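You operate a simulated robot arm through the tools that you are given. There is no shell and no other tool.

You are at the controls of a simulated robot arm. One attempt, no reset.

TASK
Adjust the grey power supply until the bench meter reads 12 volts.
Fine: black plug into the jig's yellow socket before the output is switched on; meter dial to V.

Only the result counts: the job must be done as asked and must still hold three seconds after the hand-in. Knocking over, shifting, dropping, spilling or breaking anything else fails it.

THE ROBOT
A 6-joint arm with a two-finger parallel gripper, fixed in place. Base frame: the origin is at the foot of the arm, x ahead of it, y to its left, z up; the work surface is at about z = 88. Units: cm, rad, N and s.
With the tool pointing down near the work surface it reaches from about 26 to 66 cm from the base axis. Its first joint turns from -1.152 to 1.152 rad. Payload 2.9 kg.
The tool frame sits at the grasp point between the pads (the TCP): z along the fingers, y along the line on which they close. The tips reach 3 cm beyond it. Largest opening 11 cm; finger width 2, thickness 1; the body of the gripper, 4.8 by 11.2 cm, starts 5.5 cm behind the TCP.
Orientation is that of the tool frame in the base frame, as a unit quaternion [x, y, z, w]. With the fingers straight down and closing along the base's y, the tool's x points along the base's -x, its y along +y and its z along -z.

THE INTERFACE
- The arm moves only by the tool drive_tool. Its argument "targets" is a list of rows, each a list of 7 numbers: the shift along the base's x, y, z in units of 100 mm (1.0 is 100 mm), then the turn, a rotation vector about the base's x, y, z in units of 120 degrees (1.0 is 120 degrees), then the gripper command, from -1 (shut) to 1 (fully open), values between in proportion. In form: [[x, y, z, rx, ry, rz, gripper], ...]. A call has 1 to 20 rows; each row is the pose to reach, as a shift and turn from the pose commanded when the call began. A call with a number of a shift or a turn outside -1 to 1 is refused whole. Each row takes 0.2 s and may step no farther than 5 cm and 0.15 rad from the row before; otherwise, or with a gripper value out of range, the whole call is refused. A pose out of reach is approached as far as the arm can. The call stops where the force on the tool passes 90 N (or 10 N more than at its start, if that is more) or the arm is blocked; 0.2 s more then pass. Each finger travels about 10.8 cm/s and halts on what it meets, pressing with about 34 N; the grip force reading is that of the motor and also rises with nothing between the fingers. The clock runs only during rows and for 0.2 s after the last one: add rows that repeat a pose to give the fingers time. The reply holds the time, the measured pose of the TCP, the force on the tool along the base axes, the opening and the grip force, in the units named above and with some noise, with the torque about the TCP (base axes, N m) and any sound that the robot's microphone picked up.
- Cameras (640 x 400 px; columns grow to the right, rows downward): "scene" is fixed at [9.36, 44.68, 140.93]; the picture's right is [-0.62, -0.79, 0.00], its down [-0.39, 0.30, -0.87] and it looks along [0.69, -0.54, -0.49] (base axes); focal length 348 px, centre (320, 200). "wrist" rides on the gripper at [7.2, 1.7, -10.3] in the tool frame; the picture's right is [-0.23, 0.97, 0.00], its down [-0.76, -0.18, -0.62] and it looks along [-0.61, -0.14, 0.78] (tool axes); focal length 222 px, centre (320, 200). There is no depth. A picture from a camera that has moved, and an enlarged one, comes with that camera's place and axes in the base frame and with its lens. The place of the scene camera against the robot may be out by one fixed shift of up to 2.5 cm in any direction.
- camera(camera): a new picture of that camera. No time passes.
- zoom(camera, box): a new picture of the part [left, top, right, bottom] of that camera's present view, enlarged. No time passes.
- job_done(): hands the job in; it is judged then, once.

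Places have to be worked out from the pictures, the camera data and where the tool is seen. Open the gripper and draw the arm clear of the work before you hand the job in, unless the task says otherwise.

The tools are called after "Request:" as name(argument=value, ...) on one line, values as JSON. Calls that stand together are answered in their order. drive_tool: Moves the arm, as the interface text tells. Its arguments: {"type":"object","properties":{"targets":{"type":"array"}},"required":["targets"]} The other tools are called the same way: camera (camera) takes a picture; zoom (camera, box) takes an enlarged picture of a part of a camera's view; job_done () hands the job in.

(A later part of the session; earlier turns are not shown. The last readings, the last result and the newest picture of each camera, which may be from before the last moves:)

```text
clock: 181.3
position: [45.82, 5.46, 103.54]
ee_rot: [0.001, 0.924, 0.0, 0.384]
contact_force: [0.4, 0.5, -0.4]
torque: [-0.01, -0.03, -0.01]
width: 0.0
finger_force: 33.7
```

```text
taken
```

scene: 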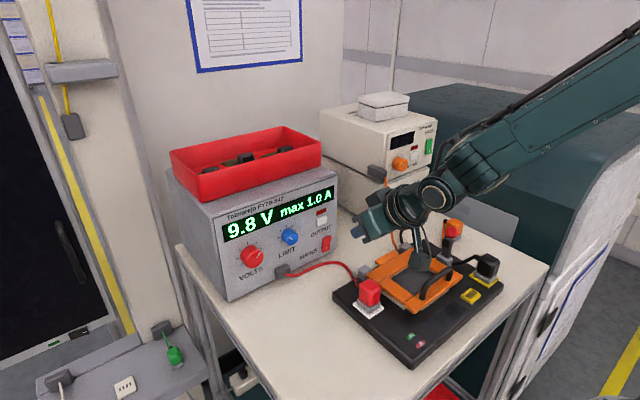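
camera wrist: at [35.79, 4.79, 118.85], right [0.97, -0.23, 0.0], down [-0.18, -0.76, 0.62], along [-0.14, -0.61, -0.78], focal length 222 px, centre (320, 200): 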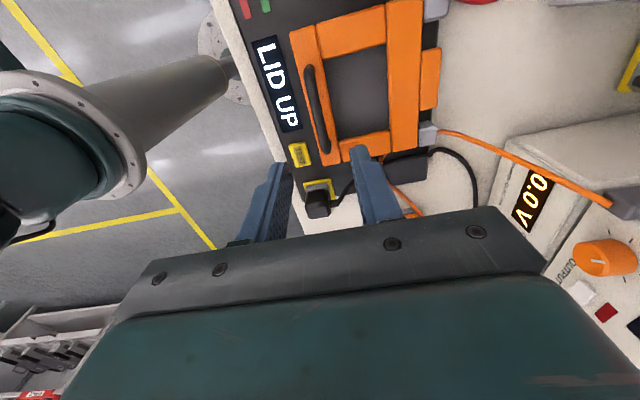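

Output is off. Back to the plug.

Request:
drive_tool(targets=[[-0.2, 0, 0.2, 0, 0.07, 0, -1], [-0.4, 0, 0.4, 0, 0.14, 0, -1], [-0.6, -0.1, 0.6, 0, 0.21, 0, -1], [-0.8, -0.2, 0.7, 0, 0.28, 0, -1], [-1.0, -0.4, 0.7, 0, 0.34, 0, -1], [-1.0, -0.7, 0.7, 0, 0.375, 0, -0.5], [-1.0, -1.0, 0.7, 0, 0.375, 0, 0]])

Request:
drive_tool(targets=[[-0.2, -0.4, 0, 0, 0, 0, 0], [-0.4, -0.8, 0, 0, 0, 0, 0], [-0.46, -1.0, 0, 0, 0, 0, 0], [-0.46, -1.0, -0.1, 0, 0, 0, 0]])

Request:
drive_tool(targets=[[0, -0.05, -0.3, 0, 0, 0, 0], [0, -0.05, -0.7, 0, 0, 0, 0], [0, -0.05, -0.9, 0, 0, 0, 0], [0, -0.05, -0.9, 0, 0, 0, 0]])

Request:
zoom(camera="wrist", box=[240, 90, 400, 210])

```text
clock: 182.9
position: [35.76, -4.75, 110.39]
ee_rot: [0.0, 1.0, 0.001, 0.0]
contact_force: [-0.2, -0.6, -0.7]
torque: [-0.04, 0.0, 0.01]
width: 5.5
finger_force: 0.0
```

```text
clock: 183.9
position: [31.23, -14.71, 109.39]
ee_rot: [0.001, 1.0, -0.001, 0.001]
contact_force: [0.0, -0.2, 0.6]
torque: [-0.01, 0.0, 0.03]
width: 5.49
finger_force: 0.0
```

```text
clock: 184.9
position: [31.21, -15.1, 100.38]
ee_rot: [0.001, 1.0, -0.001, 0.002]
contact_force: [0.2, -0.5, 0.0]
torque: [0.0, 0.0, 0.01]
width: 5.48
finger_force: 0.0
```

```text
3.33 times, centred on (320, 150) of wrist
camera zoom: at [23.95, -13.5, 110.75], right [0.23, 0.97, 0.0], down [0.76, -0.18, 0.62], along [0.61, -0.14, -0.78], focal length 740 px, centre (320, 367)
```

zoom: 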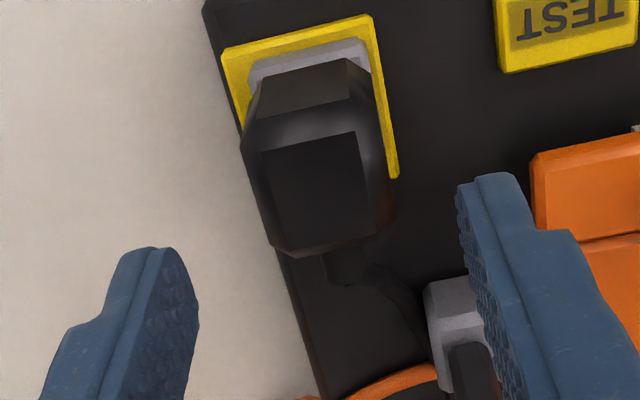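

Request:
drive_tool(targets=[[0, 0, -0.2, 0, 0, 0, 0], [0, 0, -0.38, 0, 0, 0, 0], [0, 0, -0.41, 0, 0, 0, -0.2], [0, 0, -0.41, 0, 0, 0, -0.5], [0, 0, -0.41, 0, 0, 0, -0.9], [0, 0, -0.41, 0, 0, 0, -1], [0, 0, -0.41, 0, 0, 0, -1]])

Request:
drive_tool(targets=[[0, 0, 0.03, 0, 0, 0, -1], [0, 0, 0.05, 0, 0, 0, -1], [0.022, -0.022, 0.05, 0, 0, 0, -1], [0.022, -0.022, 0.05, 0, 0, 0, -1], [0.022, -0.022, 0.02, 0, 0, 0, -1], [0.022, -0.022, -0.01, 0, 0, 0, -1], [0.022, -0.022, -0.025, 0, 0, 0, -1], [0.022, -0.022, -0.025, 0, 0, 0, -1]])

Request:
drive_tool(targets=[[0, 0, 0.02, 0, 0, 0, -1], [0, 0, 0.025, 0, 0, 0, -0.8], [0, 0, 0.025, 0, 0, 0, -0.4], [0, 0, 0.025, 0, 0, 0, 0], [0, 0, 0.025, 0, 0, 0, 0], [0, 0, 0.3, 0, 0, 0, 0], [0, 0, 0.7, 0, 0, 0, 0], [0, 0, 1.0, 0, 0, 0, 0], [0, 0, 1.0, 0, 0, 0, 0]])

Request:
drive_tool(targets=[[0.1, -0.15, 0.2, 0, 0, 0, 0], [0.148, -0.3, 0.44, 0, 0, 0, 0], [0.148, -0.3, 0.44, 0, 0, 0, 0]])

Request:
zoom(camera="wrist", box=[260, 30, 370, 130])

Request:
zoom(camera="scene", box=[470, 265, 500, 290])

```text
clock: 186.5
position: [31.15, -15.0, 96.38]
ee_rot: [0.0, 1.0, 0.0, 0.002]
contact_force: [0.5, -0.4, 0.3]
torque: [0.01, 0.02, 0.03]
width: 2.93
finger_force: 33.6
```

```text
clock: 188.3
position: [31.38, -15.24, 96.15]
ee_rot: [-0.001, 1.0, 0.0, 0.002]
contact_force: [-6.1, 12.5, 38.1]
torque: [0.26, 0.04, -0.04]
width: 2.96
finger_force: 34.1
heard: snap
```

```text
clock: 190.3
position: [31.32, -15.2, 106.09]
ee_rot: [0.001, 1.0, -0.001, 0.0]
contact_force: [-1.2, 0.2, -0.1]
torque: [-0.02, -0.02, -0.05]
width: 5.5
finger_force: 0.1
heard: snap
```

```text
clock: 191.1
position: [32.88, -18.3, 110.51]
ee_rot: [0.001, 1.0, -0.001, 0.0]
contact_force: [0.1, 0.5, 0.5]
torque: [-0.02, 0.0, -0.02]
width: 5.51
finger_force: 0.0
```

```text
4.00 times, centred on (315, 80) of wrist
camera zoom: at [25.54, -16.74, 120.88], right [0.23, 0.97, 0.0], down [0.76, -0.18, 0.62], along [0.61, -0.14, -0.78], focal length 888 px, centre (340, 680)
```

zoom: 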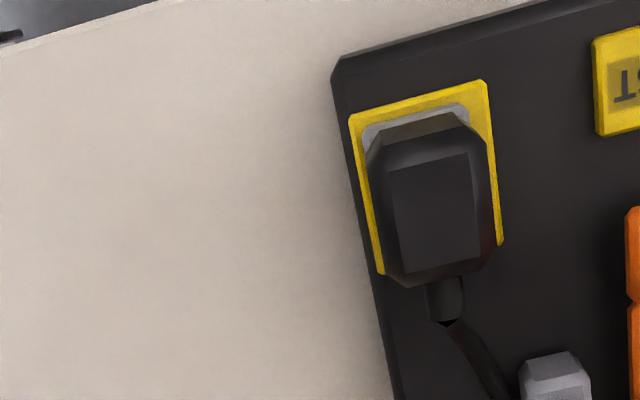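

```text
16.00 times, centred on (485, 278) of scene
camera zoom: at [9.36, 44.68, 140.93], right [-0.62, -0.79, 0.0], down [-0.39, 0.3, -0.87], along [0.69, -0.54, -0.49], focal length 5572 px, centre (-2320, -1040)
```

zoom: 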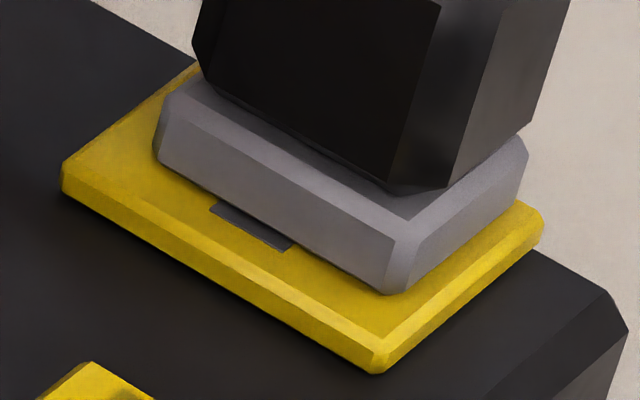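

I heard "snap": the plug clicked in. Then it snapped out again, because I lifted slightly before fully opening. So insertion does click. I'll repeat it at that spot and open the fingers without lifting.

Request:
drive_tool(targets=[[-0.08, 0.15, -0.2, 0, 0, 0, 0], [-0.168, 0.31, -0.5, 0, 0, 0, 0], [-0.168, 0.31, -0.9, 0, 0, 0, 0], [-0.168, 0.31, -1.0, 0, 0, 0, 0], [-0.168, 0.31, -1.0, 0, 0, 0, 0]])

Request:
drive_tool(targets=[[0, 0, -0.25, 0, 0, 0, 0], [0, 0, -0.42, 0, 0, 0, -0.1], [0, 0, -0.42, 0, 0, 0, -0.5], [0, 0, -0.42, 0, 0, 0, -0.9], [0, 0, -0.42, 0, 0, 0, -1], [0, 0, -0.42, 0, 0, 0, -1]])

Request:
drive_tool(targets=[[0, 0, 0.03, 0, 0, 0, -1], [0.0, 0.0, 0.05, 0, 0, 0, -1], [0.02, 0, 0.05, 0, 0, 0, -1], [0.02, 0, 0.05, 0, 0, 0, -1]])

Request:
zoom(camera="scene", box=[465, 245, 505, 300])

Request:
zoom(camera="wrist", box=[250, 80, 390, 200])

```text
clock: 192.3
position: [31.16, -15.24, 100.38]
ee_rot: [0.001, 1.0, -0.001, 0.001]
contact_force: [-0.6, -0.2, -0.7]
torque: [0.03, -0.01, 0.0]
width: 5.5
finger_force: 0.0
```

```text
clock: 193.7
position: [31.23, -15.28, 96.34]
ee_rot: [0.001, 1.0, -0.001, 0.001]
contact_force: [1.0, -0.2, 1.1]
torque: [0.03, -0.07, 0.02]
width: 2.92
finger_force: 33.7
```

```text
clock: 194.7
position: [31.42, -15.35, 96.88]
ee_rot: [0.001, 1.0, -0.001, 0.001]
contact_force: [-0.3, 0.5, -0.2]
torque: [-0.02, -0.03, -0.01]
width: 2.93
finger_force: 33.7
```

```text
7.27 times, centred on (485, 272) of scene
camera zoom: at [9.36, 44.68, 140.93], right [-0.62, -0.79, 0.0], down [-0.39, 0.3, -0.87], along [0.69, -0.54, -0.49], focal length 2533 px, centre (-880, -327)
```

zoom: 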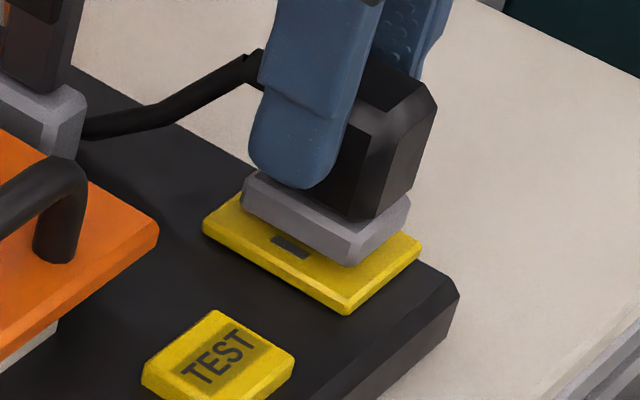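

```text
3.33 times, centred on (320, 140) of wrist
camera zoom: at [24.09, -13.61, 107.17], right [0.23, 0.97, 0.0], down [0.76, -0.18, 0.62], along [0.61, -0.14, -0.78], focal length 740 px, centre (320, 400)
```

zoom: 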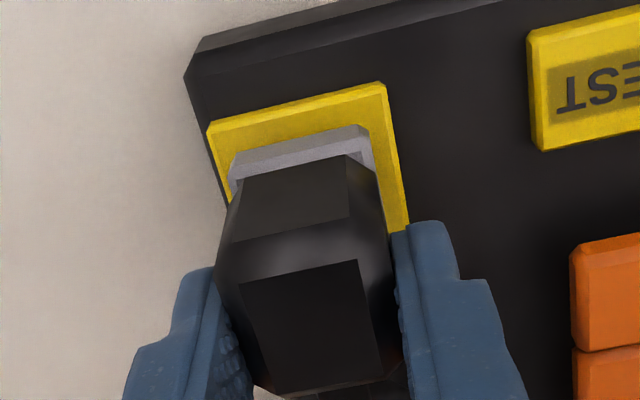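

Request:
drive_tool(targets=[[0, 0, -0.03, 0, 0, 0, -1], [0, 0, -0.06, 0, 0, 0, -1], [0, 0, -0.075, 0, 0, 0, -1], [0, 0, -0.08, 0, 0, 0, -1]])

```text
clock: 195.7
position: [31.48, -15.14, 96.1]
ee_rot: [0.0, 1.0, -0.001, 0.003]
contact_force: [-3.4, 1.0, 38.2]
torque: [0.08, -0.02, 0.03]
width: 2.97
finger_force: 33.6
```

No snap this time; the earlier reaction force suggests the centre is slightly toward +y and -x. I'll do a small search: ease, nudge, press.

Request:
drive_tool(targets=[[0, 0, 0.03, 0, 0, 0, -1], [-0.004, 0.008, 0.03, 0, 0, 0, -1], [-0.004, 0.008, 0.03, 0, 0, 0, -1], [-0.004, 0.008, 0.0, 0, 0, 0, -1], [-0.004, 0.008, -0.005, 0, 0, 0, -1]])

```text
clock: 196.9
position: [31.33, -15.02, 96.04]
ee_rot: [0.001, 1.0, -0.001, 0.0]
contact_force: [-10.8, 5.6, 37.3]
torque: [0.23, 0.13, 0.05]
width: 2.96
finger_force: 33.8
```

Request:
zoom(camera="scene", box=[470, 265, 500, 290])

Request:
zoom(camera="wrist", box=[250, 80, 390, 200])

```text
16.00 times, centred on (485, 278) of scene
camera zoom: at [9.29, 44.72, 140.93], right [-0.62, -0.79, 0.0], down [-0.39, 0.3, -0.87], along [0.69, -0.54, -0.49], focal length 5572 px, centre (-2320, -1040)
```

zoom: 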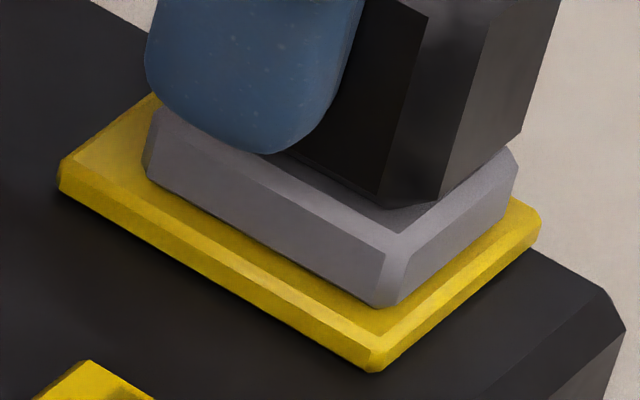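

```text
3.33 times, centred on (320, 140) of wrist
camera zoom: at [23.99, -13.48, 106.36], right [0.23, 0.97, 0.0], down [0.76, -0.18, 0.63], along [0.61, -0.14, -0.78], focal length 740 px, centre (320, 400)
```

zoom: 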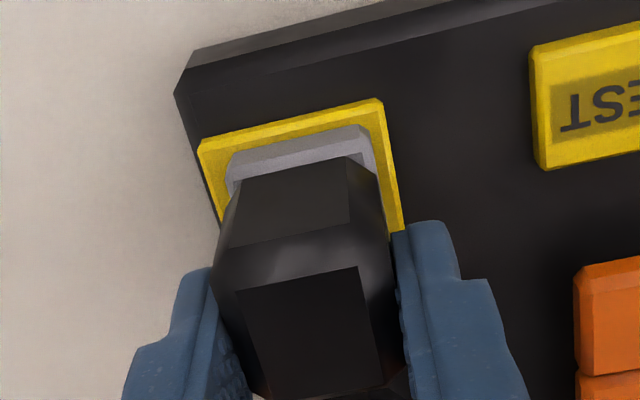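

I'll release here without lifting and use the like-for-like comparator view again, since it gave the right correction last time.

Request:
drive_tool(targets=[[0, 0, 0.005, 0, 0, 0, -0.8], [0, 0, 0.005, 0, 0, 0, -0.4], [0, 0, 0.005, 0, 0, 0, 0], [0, 0, 0.005, 0, 0, 0, 0], [0, 0, 0.3, 0, 0, 0, 0], [0, 0, 0.7, 0, 0, 0, 0], [0, 0, 1.0, 0, 0, 0, 0], [0, 0, 1.0, 0, 0, 0, 0]])

Request:
drive_tool(targets=[[0.1, -0.15, 0.2, 0, 0, 0, 0], [0.152, -0.31, 0.45, 0, 0, 0, 0], [0.152, -0.31, 0.45, 0, 0, 0, 0]])

Request:
zoom(camera="wrist", box=[260, 30, 370, 130])

Request:
zoom(camera="scene", box=[470, 265, 500, 290])

```text
clock: 198.7
position: [31.2, -15.1, 106.12]
ee_rot: [0.001, 1.0, 0.0, 0.001]
contact_force: [-0.5, -0.3, -0.1]
torque: [0.01, -0.01, 0.0]
width: 5.5
finger_force: 0.0
```

```text
clock: 199.5
position: [32.86, -18.17, 110.48]
ee_rot: [0.001, 1.0, -0.001, 0.001]
contact_force: [-0.1, -0.4, -0.1]
torque: [-0.01, 0.02, 0.01]
width: 5.5
finger_force: 0.1
```

```text
4.00 times, centred on (315, 80) of wrist
camera zoom: at [25.58, -16.61, 120.84], right [0.23, 0.97, 0.0], down [0.76, -0.18, 0.62], along [0.61, -0.14, -0.78], focal length 888 px, centre (340, 680)
```

zoom: 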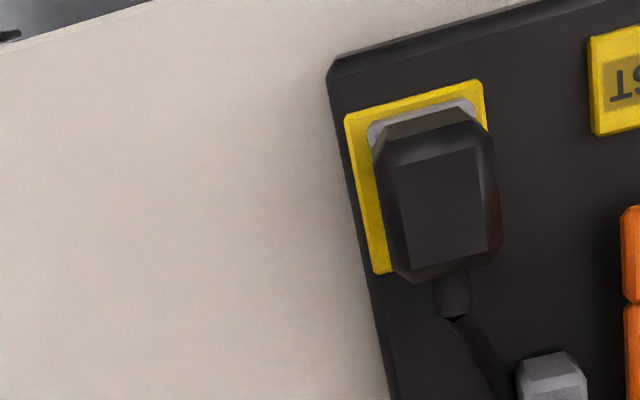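

```text
16.00 times, centred on (485, 278) of scene
camera zoom: at [9.36, 44.68, 140.93], right [-0.62, -0.79, 0.0], down [-0.39, 0.3, -0.87], along [0.69, -0.54, -0.49], focal length 5572 px, centre (-2320, -1040)
```

zoom: 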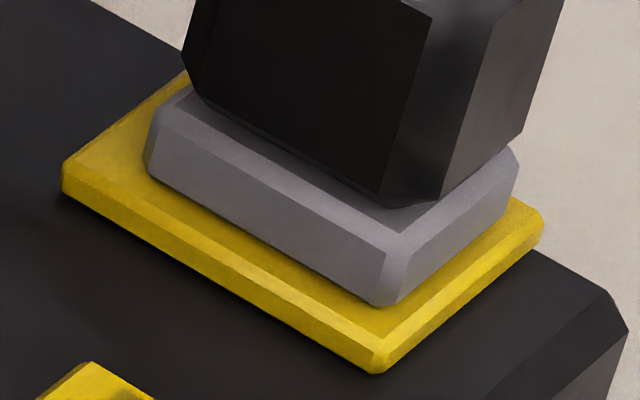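

The comparator says I need (+0.20, -0.06). I'll re-grip at the exact release pose and apply it.

Request:
drive_tool(targets=[[-0.06, 0.16, -0.2, 0, 0, 0, 0], [-0.152, 0.31, -0.45, 0, 0, 0, 0], [-0.152, 0.31, -0.85, 0, 0, 0, 0], [-0.152, 0.31, -1.0, 0, 0, 0, 0], [-0.152, 0.31, -1.0, 0, 0, 0, 0]])

Request:
drive_tool(targets=[[0, 0, -0.25, 0, 0, 0, 0], [0, 0, -0.42, 0, 0, 0, -0.1], [0, 0, -0.42, 0, 0, 0, -0.5], [0, 0, -0.42, 0, 0, 0, -0.9], [0, 0, -0.42, 0, 0, 0, -1], [0, 0, -0.42, 0, 0, 0, -1]])

Request:
drive_tool(targets=[[0, 0, 0.03, 0, 0, 0, -1], [0, 0, 0.05, 0, 0, 0, -1], [0.022, -0.006, 0.05, 0, 0, 0, -1], [0.022, -0.006, 0.05, 0, 0, 0, -1], [0.022, -0.006, 0.02, 0, 0, 0, -1], [0.022, -0.006, -0.01, 0, 0, 0, -1], [0.022, -0.006, -0.025, 0, 0, 0, -1]])

```text
clock: 200.7
position: [31.33, -15.13, 100.42]
ee_rot: [0.001, 1.0, -0.001, 0.002]
contact_force: [-0.4, 0.1, -0.5]
torque: [-0.04, -0.04, 0.03]
width: 5.52
finger_force: 0.0
```

```text
clock: 202.1
position: [31.33, -15.14, 96.36]
ee_rot: [0.001, 1.0, -0.001, 0.001]
contact_force: [-0.4, 0.4, -0.1]
torque: [0.02, 0.03, 0.02]
width: 2.92
finger_force: 34.3
```

```text
clock: 203.7
position: [31.53, -15.03, 96.21]
ee_rot: [0.0, 1.0, -0.001, 0.002]
contact_force: [-6.5, 4.2, 38.7]
torque: [0.17, 0.19, 0.02]
width: 2.95
finger_force: 34.1
```

Request:
drive_tool(targets=[[0, 0, 0.03, 0, 0, 0, -1], [0, -0.012, 0.035, 0, 0, 0, -1], [0, -0.012, 0.035, 0, 0, 0, -1], [0, -0.012, 0.0, 0, 0, 0, -1], [0, -0.012, -0.01, 0, 0, 0, -1]])

```text
clock: 204.9
position: [31.47, -15.33, 96.01]
ee_rot: [0.002, 1.0, -0.002, 0.003]
contact_force: [-9.0, 3.5, 37.8]
torque: [0.13, 0.06, 0.03]
width: 2.94
finger_force: 33.8
```

Request:
zoom(camera="scene", box=[470, 265, 500, 290])

Request:
zoom(camera="wrist", box=[250, 80, 390, 200])

```text
16.00 times, centred on (485, 278) of scene
camera zoom: at [9.3, 44.71, 140.93], right [-0.62, -0.79, 0.0], down [-0.39, 0.3, -0.87], along [0.69, -0.54, -0.49], focal length 5572 px, centre (-2320, -1040)
```

zoom: 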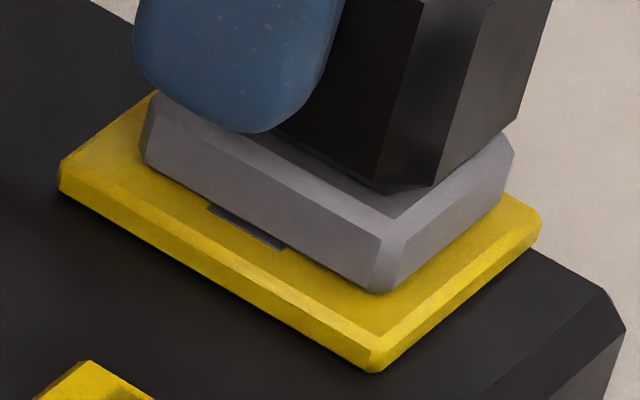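

```text
3.33 times, centred on (320, 140) of wrist
camera zoom: at [24.27, -13.67, 106.35], right [0.23, 0.97, 0.0], down [0.76, -0.18, 0.63], along [0.61, -0.15, -0.78], focal length 740 px, centre (320, 400)
```

zoom: 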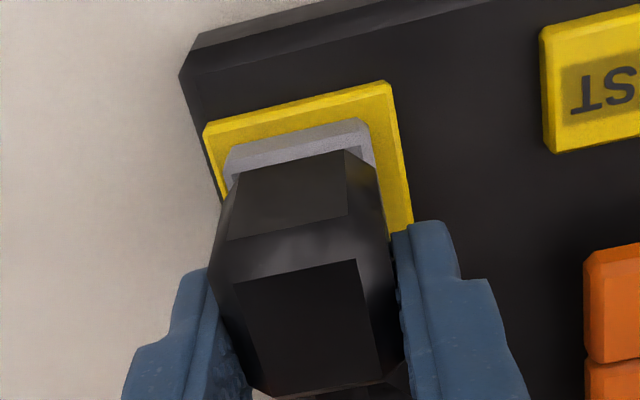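

The slit is a precise gauge: on the red plug it just peeks out, centred at about 51% of the skirt edge. Here it's at 45% and a bit too exposed, so I need about +0.18 in x and +0.07 in y.

Request:
drive_tool(targets=[[0, 0, 0.03, 0, 0, 0, -1], [0.018, 0.007, 0.04, 0, 0, 0, -1], [0.018, 0.007, 0.04, 0, 0, 0, -1], [0.018, 0.007, 0.005, 0, 0, 0, -1], [0.018, 0.007, -0.01, 0, 0, 0, -1]])

Request:
zoom(camera="scene", box=[470, 265, 500, 290])

```text
clock: 206.1
position: [31.75, -15.14, 96.06]
ee_rot: [0.001, 1.0, -0.001, 0.003]
contact_force: [-9.5, 4.3, 37.0]
torque: [0.15, 0.06, 0.05]
width: 2.94
finger_force: 33.7
```

```text
16.00 times, centred on (485, 278) of scene
camera zoom: at [9.3, 44.71, 140.93], right [-0.62, -0.79, 0.0], down [-0.39, 0.3, -0.87], along [0.69, -0.54, -0.49], focal length 5572 px, centre (-2320, -1040)
```

zoom: 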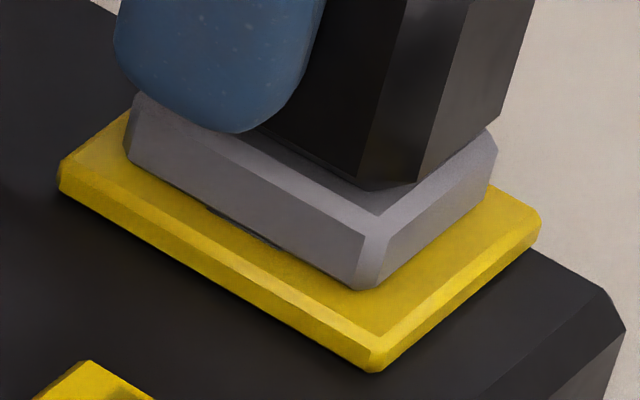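

It's aligned just like the red one now, but no snap at 37 N. I'll do a small pattern search under light pressure and listen.

Request:
drive_tool(targets=[[0, 0, 0.01, 0, 0, 0, -1], [-0.008, 0, 0.01, 0, 0, 0, -1], [-0.016, 0, 0.01, 0, 0, 0, -1], [-0.016, -0.008, 0.01, 0, 0, 0, -1], [-0.008, -0.012, 0.01, 0, 0, 0, -1], [0, -0.012, 0.01, 0, 0, 0, -1]])

```text
clock: 207.5
position: [31.76, -15.37, 95.84]
ee_rot: [0.001, 1.0, -0.001, 0.001]
contact_force: [1.7, 8.4, 30.4]
torque: [0.31, -0.42, 0.07]
width: 2.94
finger_force: 33.6
```

Request:
drive_tool(targets=[[0.008, 0, 0.005, 0, 0, 0, -1], [0.012, 0.008, 0.005, 0, 0, 0, -1], [0.012, 0.016, 0.005, 0, 0, 0, -1], [0.004, 0.022, 0.005, 0, 0, 0, -1], [-0.006, 0.022, 0.005, 0, 0, 0, -1], [-0.012, 0.016, 0.005, 0, 0, 0, -1], [-0.006, 0.012, 0.0, 0, 0, 0, -1]])

Request:
zoom(camera="scene", box=[470, 265, 500, 290])

```text
clock: 209.1
position: [31.63, -15.08, 95.93]
ee_rot: [0.0, 1.0, 0.0, 0.0]
contact_force: [1.8, 4.9, 14.9]
torque: [0.17, -0.27, 0.06]
width: 2.92
finger_force: 33.6
```

```text
16.00 times, centred on (485, 278) of scene
camera zoom: at [9.35, 44.7, 140.93], right [-0.62, -0.79, 0.0], down [-0.39, 0.3, -0.87], along [0.69, -0.54, -0.49], focal length 5572 px, centre (-2320, -1040)
```

zoom: 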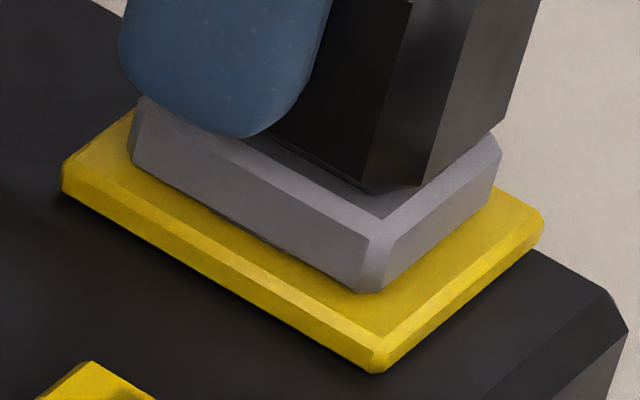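

Request:
drive_tool(targets=[[0, 0, 0.02, 0, 0, 0, -1], [0, -0.006, 0.04, 0, 0, 0, -1], [0, -0.006, 0.04, 0, 0, 0, -1], [0, -0.006, 0.0, 0, 0, 0, -1], [0, -0.006, -0.02, 0, 0, 0, -1], [0, -0.006, -0.03, 0, 0, 0, -1]])

Request:
zoom(camera="scene", box=[470, 265, 500, 290])

```text
clock: 210.5
position: [31.84, -15.29, 95.72]
ee_rot: [0.001, 1.0, -0.002, 0.004]
contact_force: [-5.0, 4.1, 38.4]
torque: [0.09, 0.0, 0.01]
width: 2.99
finger_force: 34.0
```

```text
16.00 times, centred on (485, 278) of scene
camera zoom: at [9.31, 44.71, 140.93], right [-0.62, -0.79, 0.0], down [-0.39, 0.3, -0.87], along [0.69, -0.54, -0.49], focal length 5572 px, centre (-2320, -1040)
```

zoom: 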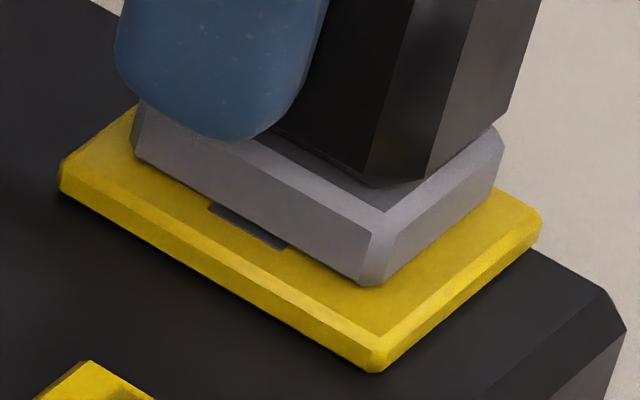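

Request:
drive_tool(targets=[[0, 0, 0.03, 0, 0, 0, -1], [0.01, 0.003, 0.05, 0, 0, 0, -1], [0.01, 0.003, 0.05, 0, 0, 0, -1], [0.01, 0.003, 0.01, 0, 0, 0, -1], [0.01, 0.003, 0.0, 0, 0, 0, -1], [0.01, 0.003, -0.01, 0, 0, 0, -1]])

Request:
zoom(camera="scene", box=[470, 265, 500, 290])

```text
clock: 211.9
position: [31.85, -15.23, 95.58]
ee_rot: [0.001, 1.0, -0.001, 0.002]
contact_force: [-7.7, 2.6, 37.5]
torque: [0.13, 0.04, 0.01]
width: 2.97
finger_force: 34.4
```

```text
16.00 times, centred on (485, 278) of scene
camera zoom: at [9.3, 44.71, 140.93], right [-0.62, -0.79, 0.0], down [-0.39, 0.3, -0.87], along [0.69, -0.54, -0.49], focal length 5572 px, centre (-2320, -1040)
```

zoom: 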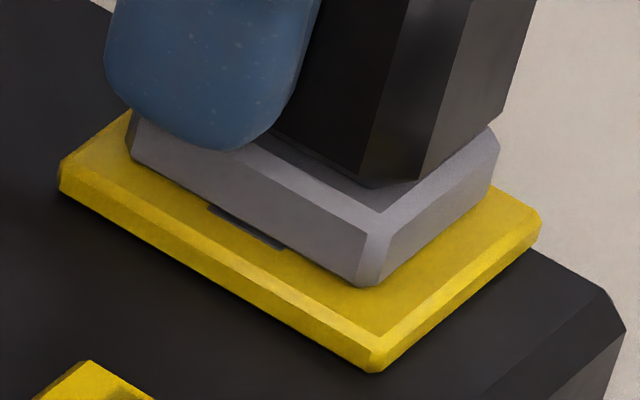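

It's nearly identical to the red plug's pose but there's no snap. I'll lift the plug clear by 1.5 cm and come down again cleanly at a slightly corrected y.

Request:
drive_tool(targets=[[0, 0, 0.03, 0, 0, 0, -1], [0, 0, 0.1, 0, 0, 0, -1], [0, 0.006, 0.17, 0, 0, 0, -1], [0, 0.006, 0.17, 0, 0, 0, -1]])

Request:
zoom(camera="scene", box=[465, 245, 505, 300])

Request:
drive_tool(targets=[[0, 0, -0.06, 0, 0, 0, -1], [0, 0, -0.12, 0, 0, 0, -1], [0, 0, -0.15, 0, 0, 0, -1], [0, 0, -0.17, 0, 0, 0, -1], [0, 0, -0.185, 0, 0, 0, -1]])

Request:
zoom(camera="scene", box=[470, 265, 500, 290])

```text
clock: 212.9
position: [31.86, -15.25, 97.22]
ee_rot: [0.002, 1.0, -0.001, 0.001]
contact_force: [0.8, 0.5, -1.7]
torque: [0.01, 0.01, -0.02]
width: 2.92
finger_force: 33.5
```

```text
7.27 times, centred on (485, 272) of scene
camera zoom: at [9.36, 44.68, 140.93], right [-0.62, -0.79, 0.0], down [-0.39, 0.3, -0.87], along [0.69, -0.54, -0.49], focal length 2533 px, centre (-880, -327)
```

zoom: 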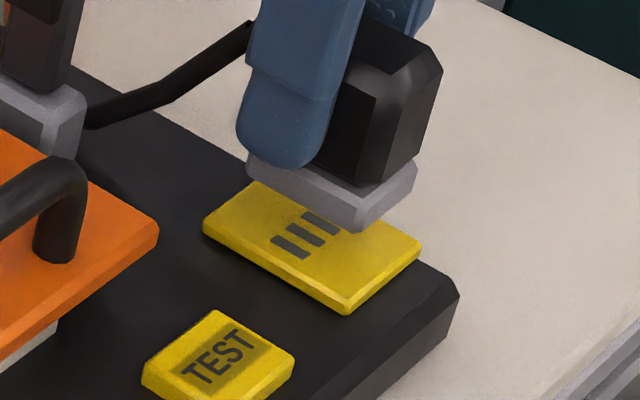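

```text
clock: 214.1
position: [31.74, -15.24, 95.45]
ee_rot: [0.001, 1.0, -0.002, 0.003]
contact_force: [-10.0, 2.0, 37.7]
torque: [0.11, 0.09, -0.02]
width: 2.96
finger_force: 34.0
heard: snap
```

```text
16.00 times, centred on (485, 278) of scene
camera zoom: at [9.3, 44.71, 140.93], right [-0.62, -0.79, 0.0], down [-0.39, 0.3, -0.87], along [0.69, -0.54, -0.49], focal length 5572 px, centre (-2320, -1040)
```

zoom: 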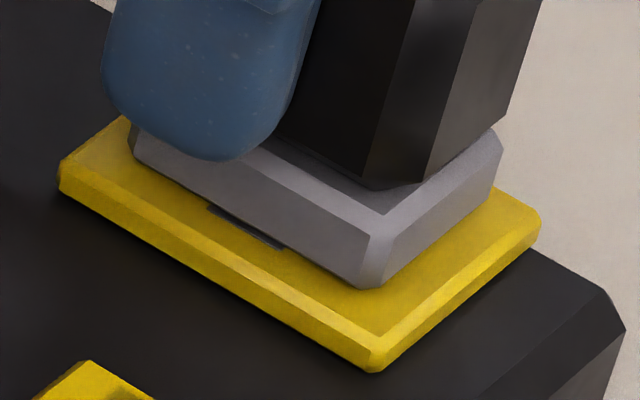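

Snap! It's seated. I'll open the fingers in place without pulling, then rise straight up.

Request:
drive_tool(targets=[[0, 0, 0.008, 0, 0, 0, -0.9], [0, 0, 0.008, 0, 0, 0, -0.6], [0, 0, 0.008, 0, 0, 0, -0.3], [0, 0, 0.008, 0, 0, 0, 0], [0, 0, 0.008, 0, 0, 0, 0], [0, 0, 0.008, 0, 0, 0, 0]])

Request:
drive_tool(targets=[[0, 0, 0.1, 0, 0, 0, 0], [0, 0, 0.4, 0, 0, 0, 0], [0, 0, 0.8, 0, 0, 0, 0], [0, 0, 1.0, 0, 0, 0, 0], [0, 0, 1.0, 0, 0, 0, 0]])

Request:
zoom(camera="scene", box=[470, 265, 500, 290])

Request:
zoom(camera="wrist", box=[260, 50, 400, 170])

```text
clock: 215.5
position: [31.84, -15.24, 95.49]
ee_rot: [0.001, 1.0, 0.0, 0.001]
contact_force: [-0.8, 0.3, -0.3]
torque: [0.01, 0.03, 0.0]
width: 5.51
finger_force: 0.0
```

```text
clock: 216.7
position: [31.89, -15.02, 105.36]
ee_rot: [0.001, 1.0, -0.001, 0.001]
contact_force: [-0.7, -0.3, 0.1]
torque: [0.02, 0.0, 0.04]
width: 5.5
finger_force: 0.1
```

```text
16.00 times, centred on (485, 278) of scene
camera zoom: at [9.36, 44.69, 140.93], right [-0.62, -0.79, 0.0], down [-0.39, 0.3, -0.87], along [0.69, -0.54, -0.49], focal length 5572 px, centre (-2320, -1040)
```

zoom: 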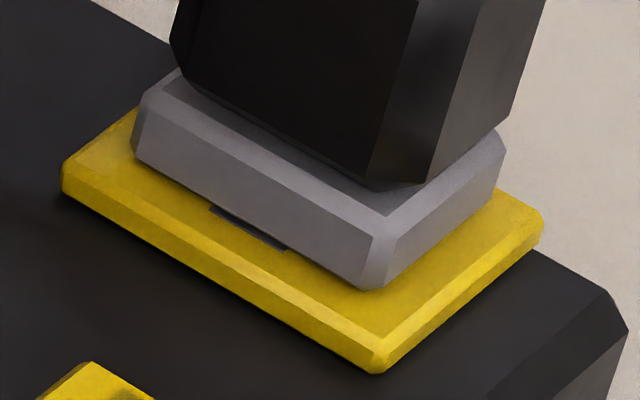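

```text
3.33 times, centred on (330, 110) of wrist
camera zoom: at [24.54, -13.53, 115.76], right [0.23, 0.97, 0.0], down [0.76, -0.18, 0.62], along [0.61, -0.14, -0.78], focal length 740 px, centre (287, 500)
```

zoom: 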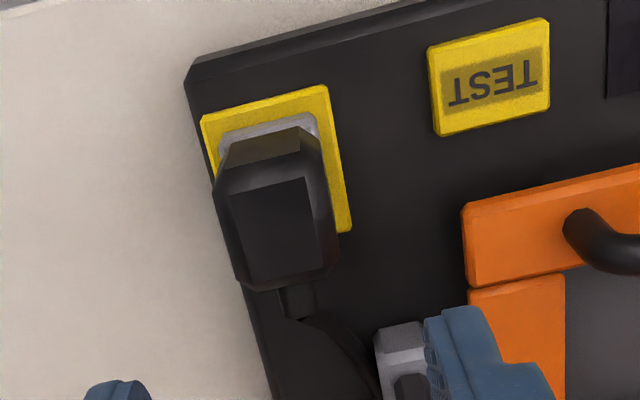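

No snap-out sound this time, so the plug stays in. I'll go switch the output on.

Request:
drive_tool(targets=[[0.1, 0.3, 0.3, 0, 0, 0, -0.5], [0.3, 0.7, 0.5, 0, 0, 0, -1], [0.5, 1.0, 0.5, 0, 0, 0, -1], [0.5, 1.0, 0.5, 0, 0, 0, -1]])

Request:
drive_tool(targets=[[0.1, 0.4, 0, 0, -0.06, 0, -1], [0.25, 0.8, 0, 0, -0.12, 0, -1], [0.4, 1.0, 0, 0, -0.18, 0, -1], [0.55, 1.0, 0, 0, -0.24, 0, -1], [0.7, 1.0, -0.1, 0, -0.3, 0, -1], [0.85, 1.0, -0.3, 0, -0.36, 0, -1], [0.95, 1.0, -0.5, 0, -0.375, 0, -1], [0.95, 1.0, -0.6, 0, -0.375, 0, -1]])

```text
clock: 217.7
position: [36.73, -5.05, 110.39]
ee_rot: [0.001, 1.0, 0.0, 0.001]
contact_force: [0.0, -0.1, 0.1]
torque: [-0.03, 0.02, 0.01]
width: 0.01
finger_force: 33.7
```

```text
clock: 219.5
position: [46.27, 4.78, 104.4]
ee_rot: [0.002, 0.924, 0.0, 0.383]
contact_force: [1.1, -0.4, 0.1]
torque: [0.06, 0.03, 0.01]
width: 0.01
finger_force: 34.0
```

Request:
drive_tool(targets=[[0.2, 0.04, -0.2, 0, 0, 0, -1], [0.5, 0.07, -0.4, 0, 0, 0, -1], [0.8, 0.07, -0.4, 0, 0, 0, -1], [0.89, 0.07, -0.4, 0, 0, 0, -1], [0.93, 0.07, -0.4, 0, 0, 0, -1], [0.95, 0.07, -0.4, 0, 0, 0, -1]])

Request:
drive_tool(targets=[[-0.2, 0, 0, 0, 0, 0, -1], [-0.6, 0, 0.1, 0, 0, 0, -1], [-1.0, 0, 0.3, 0, 0, 0, -1], [-1.0, 0.1, 0.4, 0, 0, 0, -1]])

Request:
camera(camera="scene")

Request:
camera(camera="wrist")

```text
clock: 220.9
position: [55.59, 5.59, 100.43]
ee_rot: [0.001, 0.924, 0.0, 0.382]
contact_force: [-16.6, -1.1, 5.4]
torque: [-0.05, 0.06, -0.02]
width: 0.0
finger_force: 34.0
heard: click
```

```text
clock: 221.9
position: [45.84, 6.55, 104.41]
ee_rot: [0.002, 0.923, 0.0, 0.384]
contact_force: [-0.3, 0.4, 0.1]
torque: [0.0, -0.04, 0.0]
width: 0.0
finger_force: 34.3
```

```text
taken
```

scene: 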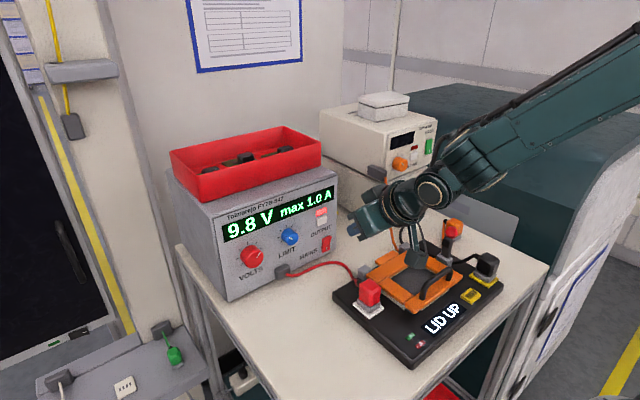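

```text
taken
camera wrist: at [33.35, 8.08, 106.57], right [0.16, 0.97, 0.16], down [0.1, -0.18, 0.98], along [0.98, -0.14, -0.12], focal length 222 px, centre (320, 200)
```

wrist: 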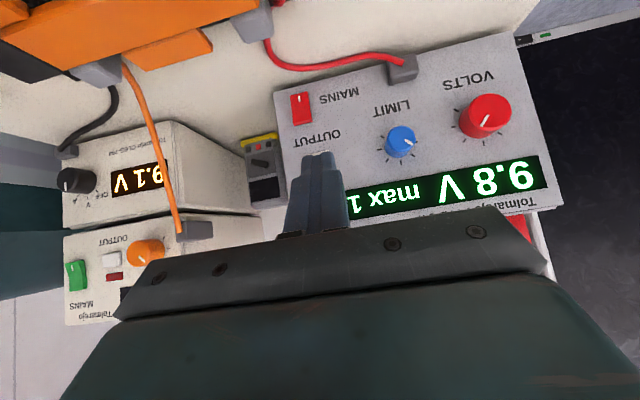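

The meter now reads 9.1 V with the supply at 9.8 V, so LID UP was irrelevant and the plug was the problem. I need about 12.7-12.9 V on the supply, so I'll go to the VOLTS knob.

Request:
drive_tool(targets=[[-0.1, 0.4, -0.05, 0, 0, 0, -0.5], [-0.15, 0.8, -0.1, 0, 0, 0, 0], [-0.2, 1.0, -0.2, 0, 0, 0, 0.1], [-0.2, 1.0, -0.3, 0, 0, 0, 0.1]])

Request:
drive_tool(targets=[[0, 0.3, 0, 0, 0, 0, 0.1], [0, 0.55, 0, 0, 0, 0, 0.1], [0, 0.55, 0, 0, 0, 0, 0.1]])

Request:
camera(camera="wrist")

Request:
zoom(camera="wrist", box=[240, 80, 420, 210])

Request:
camera(camera="scene")

```text
clock: 222.9
position: [43.82, 16.57, 101.49]
ee_rot: [0.001, 0.924, 0.0, 0.384]
contact_force: [-0.6, 0.2, -0.4]
torque: [-0.01, 0.0, -0.01]
width: 6.06
finger_force: 0.1
```

```text
clock: 223.7
position: [43.68, 22.02, 101.32]
ee_rot: [0.002, 0.924, 0.0, 0.383]
contact_force: [0.8, -0.4, -0.5]
torque: [-0.01, -0.01, 0.0]
width: 6.05
finger_force: 0.0
```

```text
taken
camera wrist: at [31.33, 23.6, 103.59], right [0.16, 0.97, 0.16], down [0.1, -0.18, 0.98], along [0.98, -0.14, -0.12], focal length 222 px, centre (320, 200)
```

wrist: 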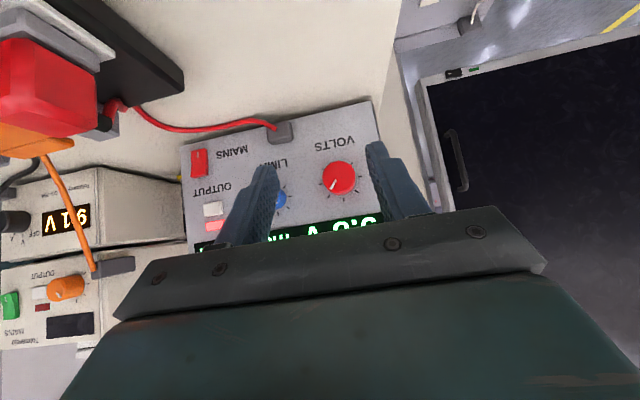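

```text
3.08 times, centred on (330, 145) of wrist
camera zoom: at [31.33, 23.6, 103.59], right [0.16, 0.97, 0.16], down [0.1, -0.18, 0.98], along [0.98, -0.14, -0.12], focal length 684 px, centre (289, 369)
```

zoom: 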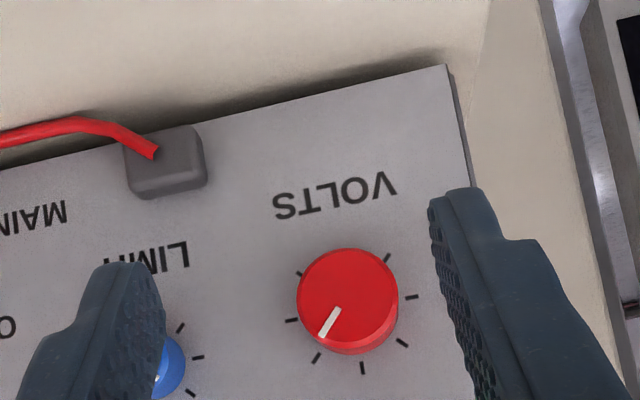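

```text
taken
```

scene: 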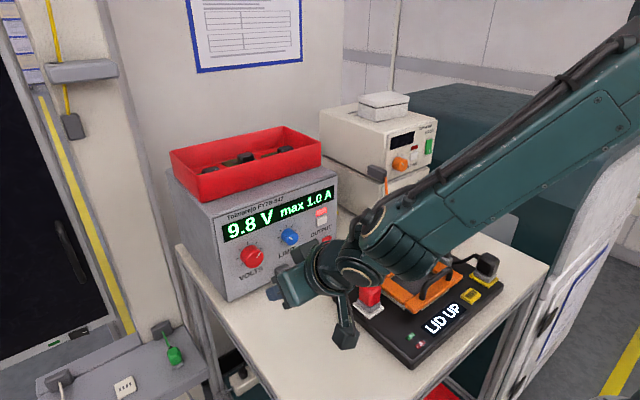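

The VOLTS knob is at about (57.3,22.6,98.2), radius 1.9, with the pointer near +45° of a ±135° scale. That implies roughly 18° per volt and about +54° needed. I'll tilt the grip -30° and approach.

Request:
drive_tool(targets=[[0.1, 0.04, -0.04, -0.07, 0, 0, 0.05], [0.2, 0.08, -0.09, -0.14, 0, 0, 0.05], [0.3, 0.12, -0.13, -0.2, 0, 0, 0.02], [0.4, 0.14, -0.18, -0.25, 0, 0, 0.02], [0.7, 0.14, -0.18, -0.25, 0, 0, 0.02], [0.8, 0.14, -0.18, -0.25, 0, 0, 0.02], [0.8, 0.14, -0.18, -0.25, 0, 0, 0.02]])

Request:
zoom(camera="wrist", box=[220, 90, 420, 230])

Request:
camera(camera="scene")

```text
clock: 225.3
position: [51.69, 23.44, 99.53]
ee_rot: [-0.098, 0.892, -0.24, 0.371]
contact_force: [0.1, -0.4, -0.3]
torque: [-0.01, -0.01, 0.02]
width: 5.61
finger_force: 0.1
```

```text
2.86 times, centred on (320, 160) of wrist
camera zoom: at [39.35, 25.83, 100.64], right [0.16, 0.92, -0.35], down [0.1, 0.34, 0.94], along [0.98, -0.19, -0.03], focal length 635 px, centre (320, 314)
```

zoom: 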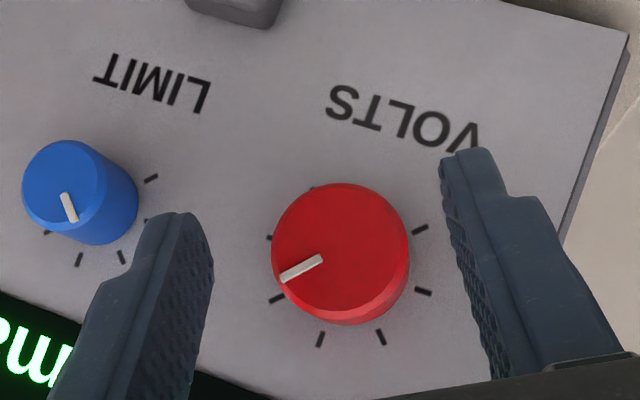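

```text
taken
```

scene: 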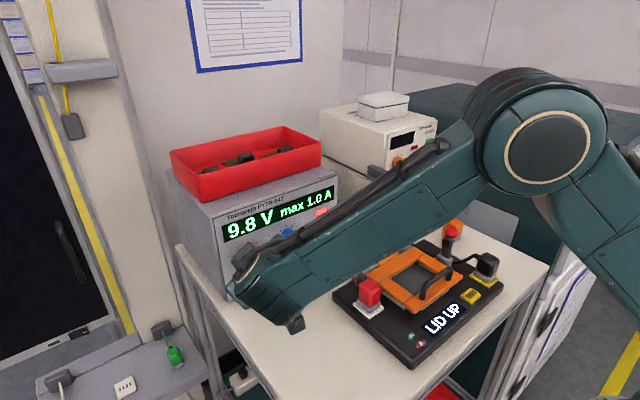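

Request:
drive_tool(targets=[[0.15, -0.015, 0, 0, 0, 0, 0.02], [0.3, -0.015, 0, 0, 0, 0, 0.02], [0.37, -0.015, 0, 0, 0, 0, 0.02], [0.37, -0.015, 0, 0, 0, 0, 0.02]])

Request:
zoom(camera="wrist", box=[220, 90, 420, 230])

```text
clock: 226.3
position: [55.51, 23.34, 99.46]
ee_rot: [-0.098, 0.892, -0.239, 0.37]
contact_force: [-0.9, 0.1, -0.6]
torque: [-0.02, 0.01, -0.01]
width: 5.59
finger_force: 0.1
```

```text
2.86 times, centred on (320, 160) of wrist
camera zoom: at [43.04, 25.73, 100.61], right [0.16, 0.92, -0.35], down [0.1, 0.33, 0.94], along [0.98, -0.19, -0.03], focal length 635 px, centre (320, 314)
```

zoom: 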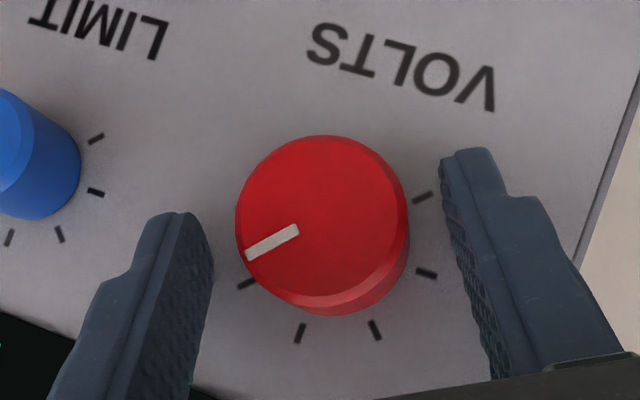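

Request:
drive_tool(targets=[[0, -0.01, 0.006, 0, 0, 0, 0.02], [0, -0.01, 0.006, 0, 0, 0, -0.2], [0, -0.01, 0.006, 0, 0, 0, -0.4], [0, -0.01, 0.006, 0, 0, 0, -0.6], [0, -0.01, 0.006, 0, 0, 0, -0.6]])

Request:
zoom(camera="wrist", box=[220, 90, 420, 230])

Request:
zoom(camera="scene", box=[200, 180, 360, 260])

```text
clock: 227.5
position: [55.45, 23.38, 99.64]
ee_rot: [-0.1, 0.892, -0.237, 0.371]
contact_force: [4.3, 12.2, -8.7]
torque: [0.24, -0.35, 0.72]
width: 3.74
finger_force: 45.3
```

```text
2.86 times, centred on (320, 160) of wrist
camera zoom: at [42.99, 25.76, 100.62], right [0.16, 0.92, -0.35], down [0.1, 0.33, 0.94], along [0.98, -0.18, -0.04], focal length 635 px, centre (320, 314)
```

zoom: 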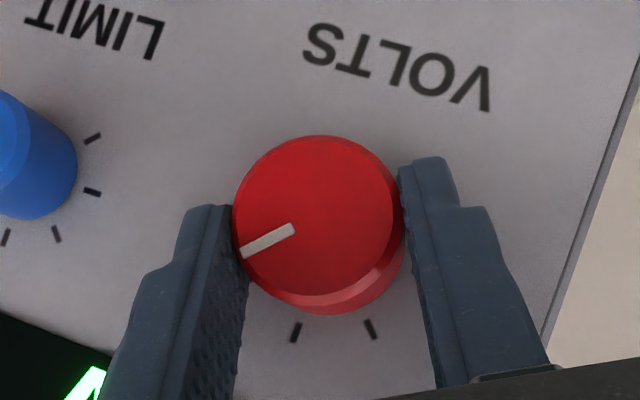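

```text
4.00 times, centred on (280, 220) of scene
camera zoom: at [9.38, 44.73, 140.92], right [-0.62, -0.79, 0.0], down [-0.39, 0.3, -0.87], along [0.69, -0.54, -0.49], focal length 1393 px, centre (480, 120)
```

zoom: 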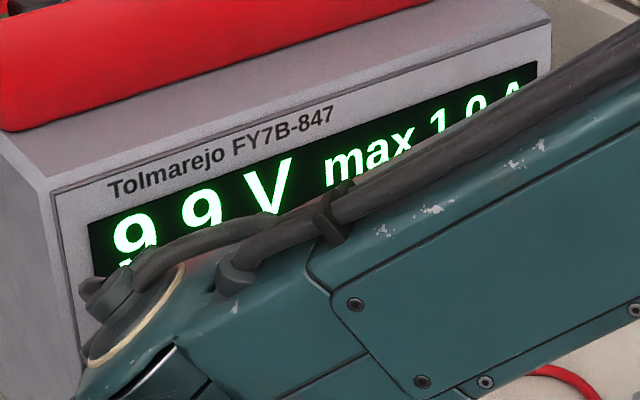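

The knob is gripped; the display shows 9.9 V. I'll turn about 45° clockwise and read the result.

Request:
drive_tool(targets=[[0, -0.0202, 0.0102, 0.0625, 0, 0, -0.6], [0, -0.0416, 0.0177, 0.125, 0, 0, -0.6], [0, -0.0637, 0.0223, 0.1875, 0, 0, -0.6], [0, -0.0863, 0.024, 0.25, 0, 0, -0.6], [0, -0.1089, 0.0228, 0.3125, 0, 0, -0.6], [0, -0.1311, 0.0186, 0.375, 0, 0, -0.6], [0, -0.1311, 0.0186, 0.375, 0, 0, -0.6]])

Request:
zoom(camera="scene", box=[200, 180, 360, 260])

Request:
camera(camera="wrist")

Request:
camera(camera="scene")

```text
clock: 229.1
position: [55.37, 22.13, 99.79]
ee_rot: [0.05, 0.916, 0.123, 0.378]
contact_force: [12.4, 27.4, -15.0]
torque: [0.34, -0.58, -0.15]
width: 3.69
finger_force: 44.9
```

```text
4.00 times, centred on (280, 220) of scene
camera zoom: at [9.42, 44.77, 140.9], right [-0.62, -0.79, 0.0], down [-0.39, 0.3, -0.87], along [0.68, -0.54, -0.49], focal length 1393 px, centre (480, 120)
```

zoom: 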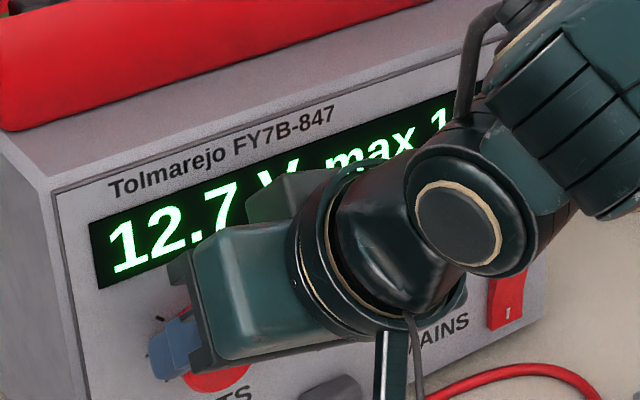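

```text
taken
camera wrist: at [42.98, 23.05, 102.44], right [0.16, 0.9, 0.41], down [0.1, -0.43, 0.9], along [0.98, -0.1, -0.16], focal length 222 px, centre (320, 200)
```

wrist: 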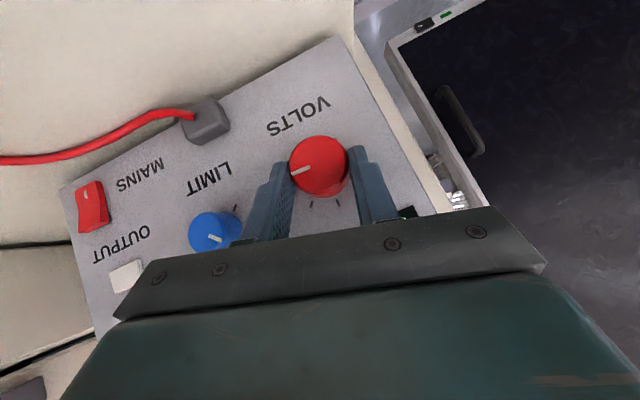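

```text
taken
```

scene: 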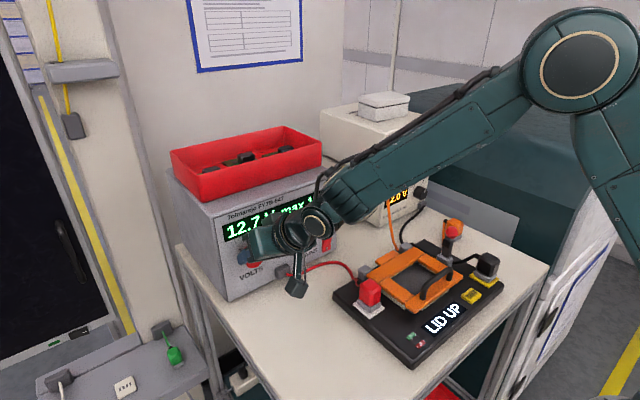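

Set voltage 12.7 V. I'll check the meter.

Request:
zoom(camera="scene", box=[375, 175, 435, 225])

```text
8.00 times, centred on (405, 200) of scene
camera zoom: at [9.42, 44.77, 140.9], right [-0.62, -0.79, 0.0], down [-0.39, 0.3, -0.87], along [0.68, -0.54, -0.49], focal length 2786 px, centre (-360, 200)
```

zoom: 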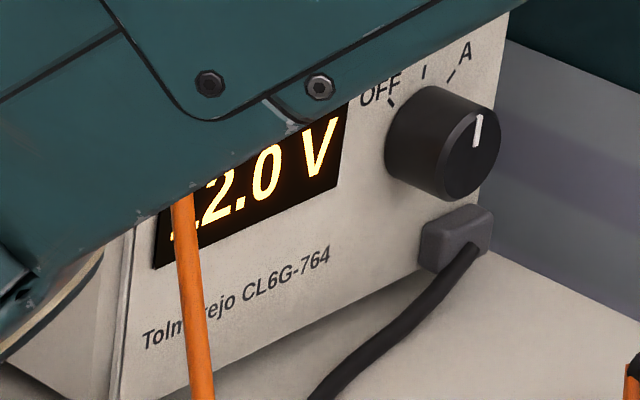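

The meter reads 12.0 V. Before releasing, I'll relax the sideways load on the knob so it doesn't turn, then open.

Request:
drive_tool(targets=[[0.004, 0.008, -0.004, 0, 0, 0, -0.6], [0.008, 0.016, -0.009, 0, 0, 0, -0.6], [0.008, 0.016, -0.009, 0, 0, 0, -0.6]])

Request:
zoom(camera="scene", box=[200, 180, 360, 260])

Request:
zoom(camera="scene", box=[375, 175, 435, 225])

```text
clock: 229.9
position: [55.4, 22.13, 99.9]
ee_rot: [0.051, 0.916, 0.123, 0.379]
contact_force: [-13.0, 13.0, 9.2]
torque: [0.25, 0.98, 0.87]
width: 3.72
finger_force: 44.9
```

```text
4.00 times, centred on (280, 220) of scene
camera zoom: at [9.31, 44.71, 140.93], right [-0.62, -0.79, 0.0], down [-0.39, 0.3, -0.87], along [0.69, -0.54, -0.49], focal length 1393 px, centre (480, 120)
```

zoom: 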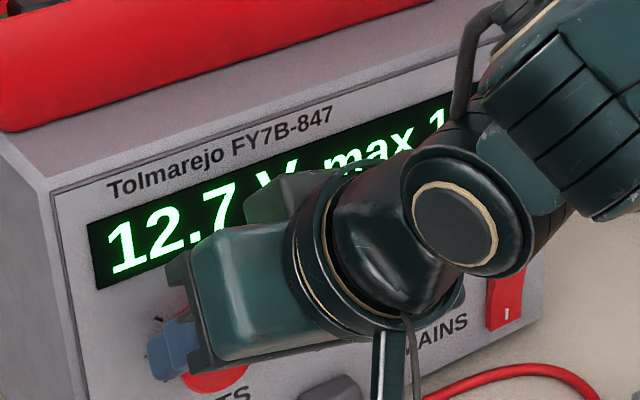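

```text
8.00 times, centred on (405, 200) of scene
camera zoom: at [9.31, 44.71, 140.93], right [-0.62, -0.79, 0.0], down [-0.39, 0.3, -0.87], along [0.69, -0.54, -0.49], focal length 2786 px, centre (-360, 200)
```

zoom: 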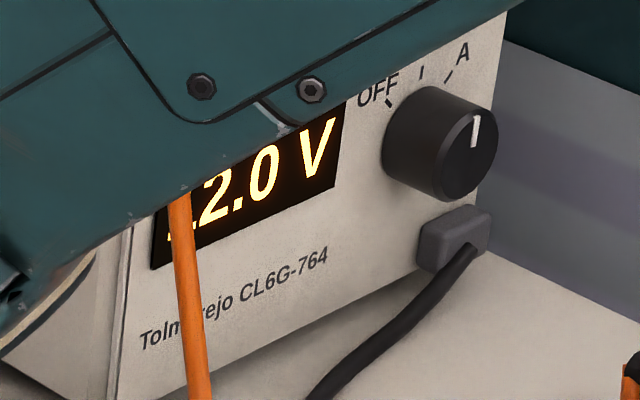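

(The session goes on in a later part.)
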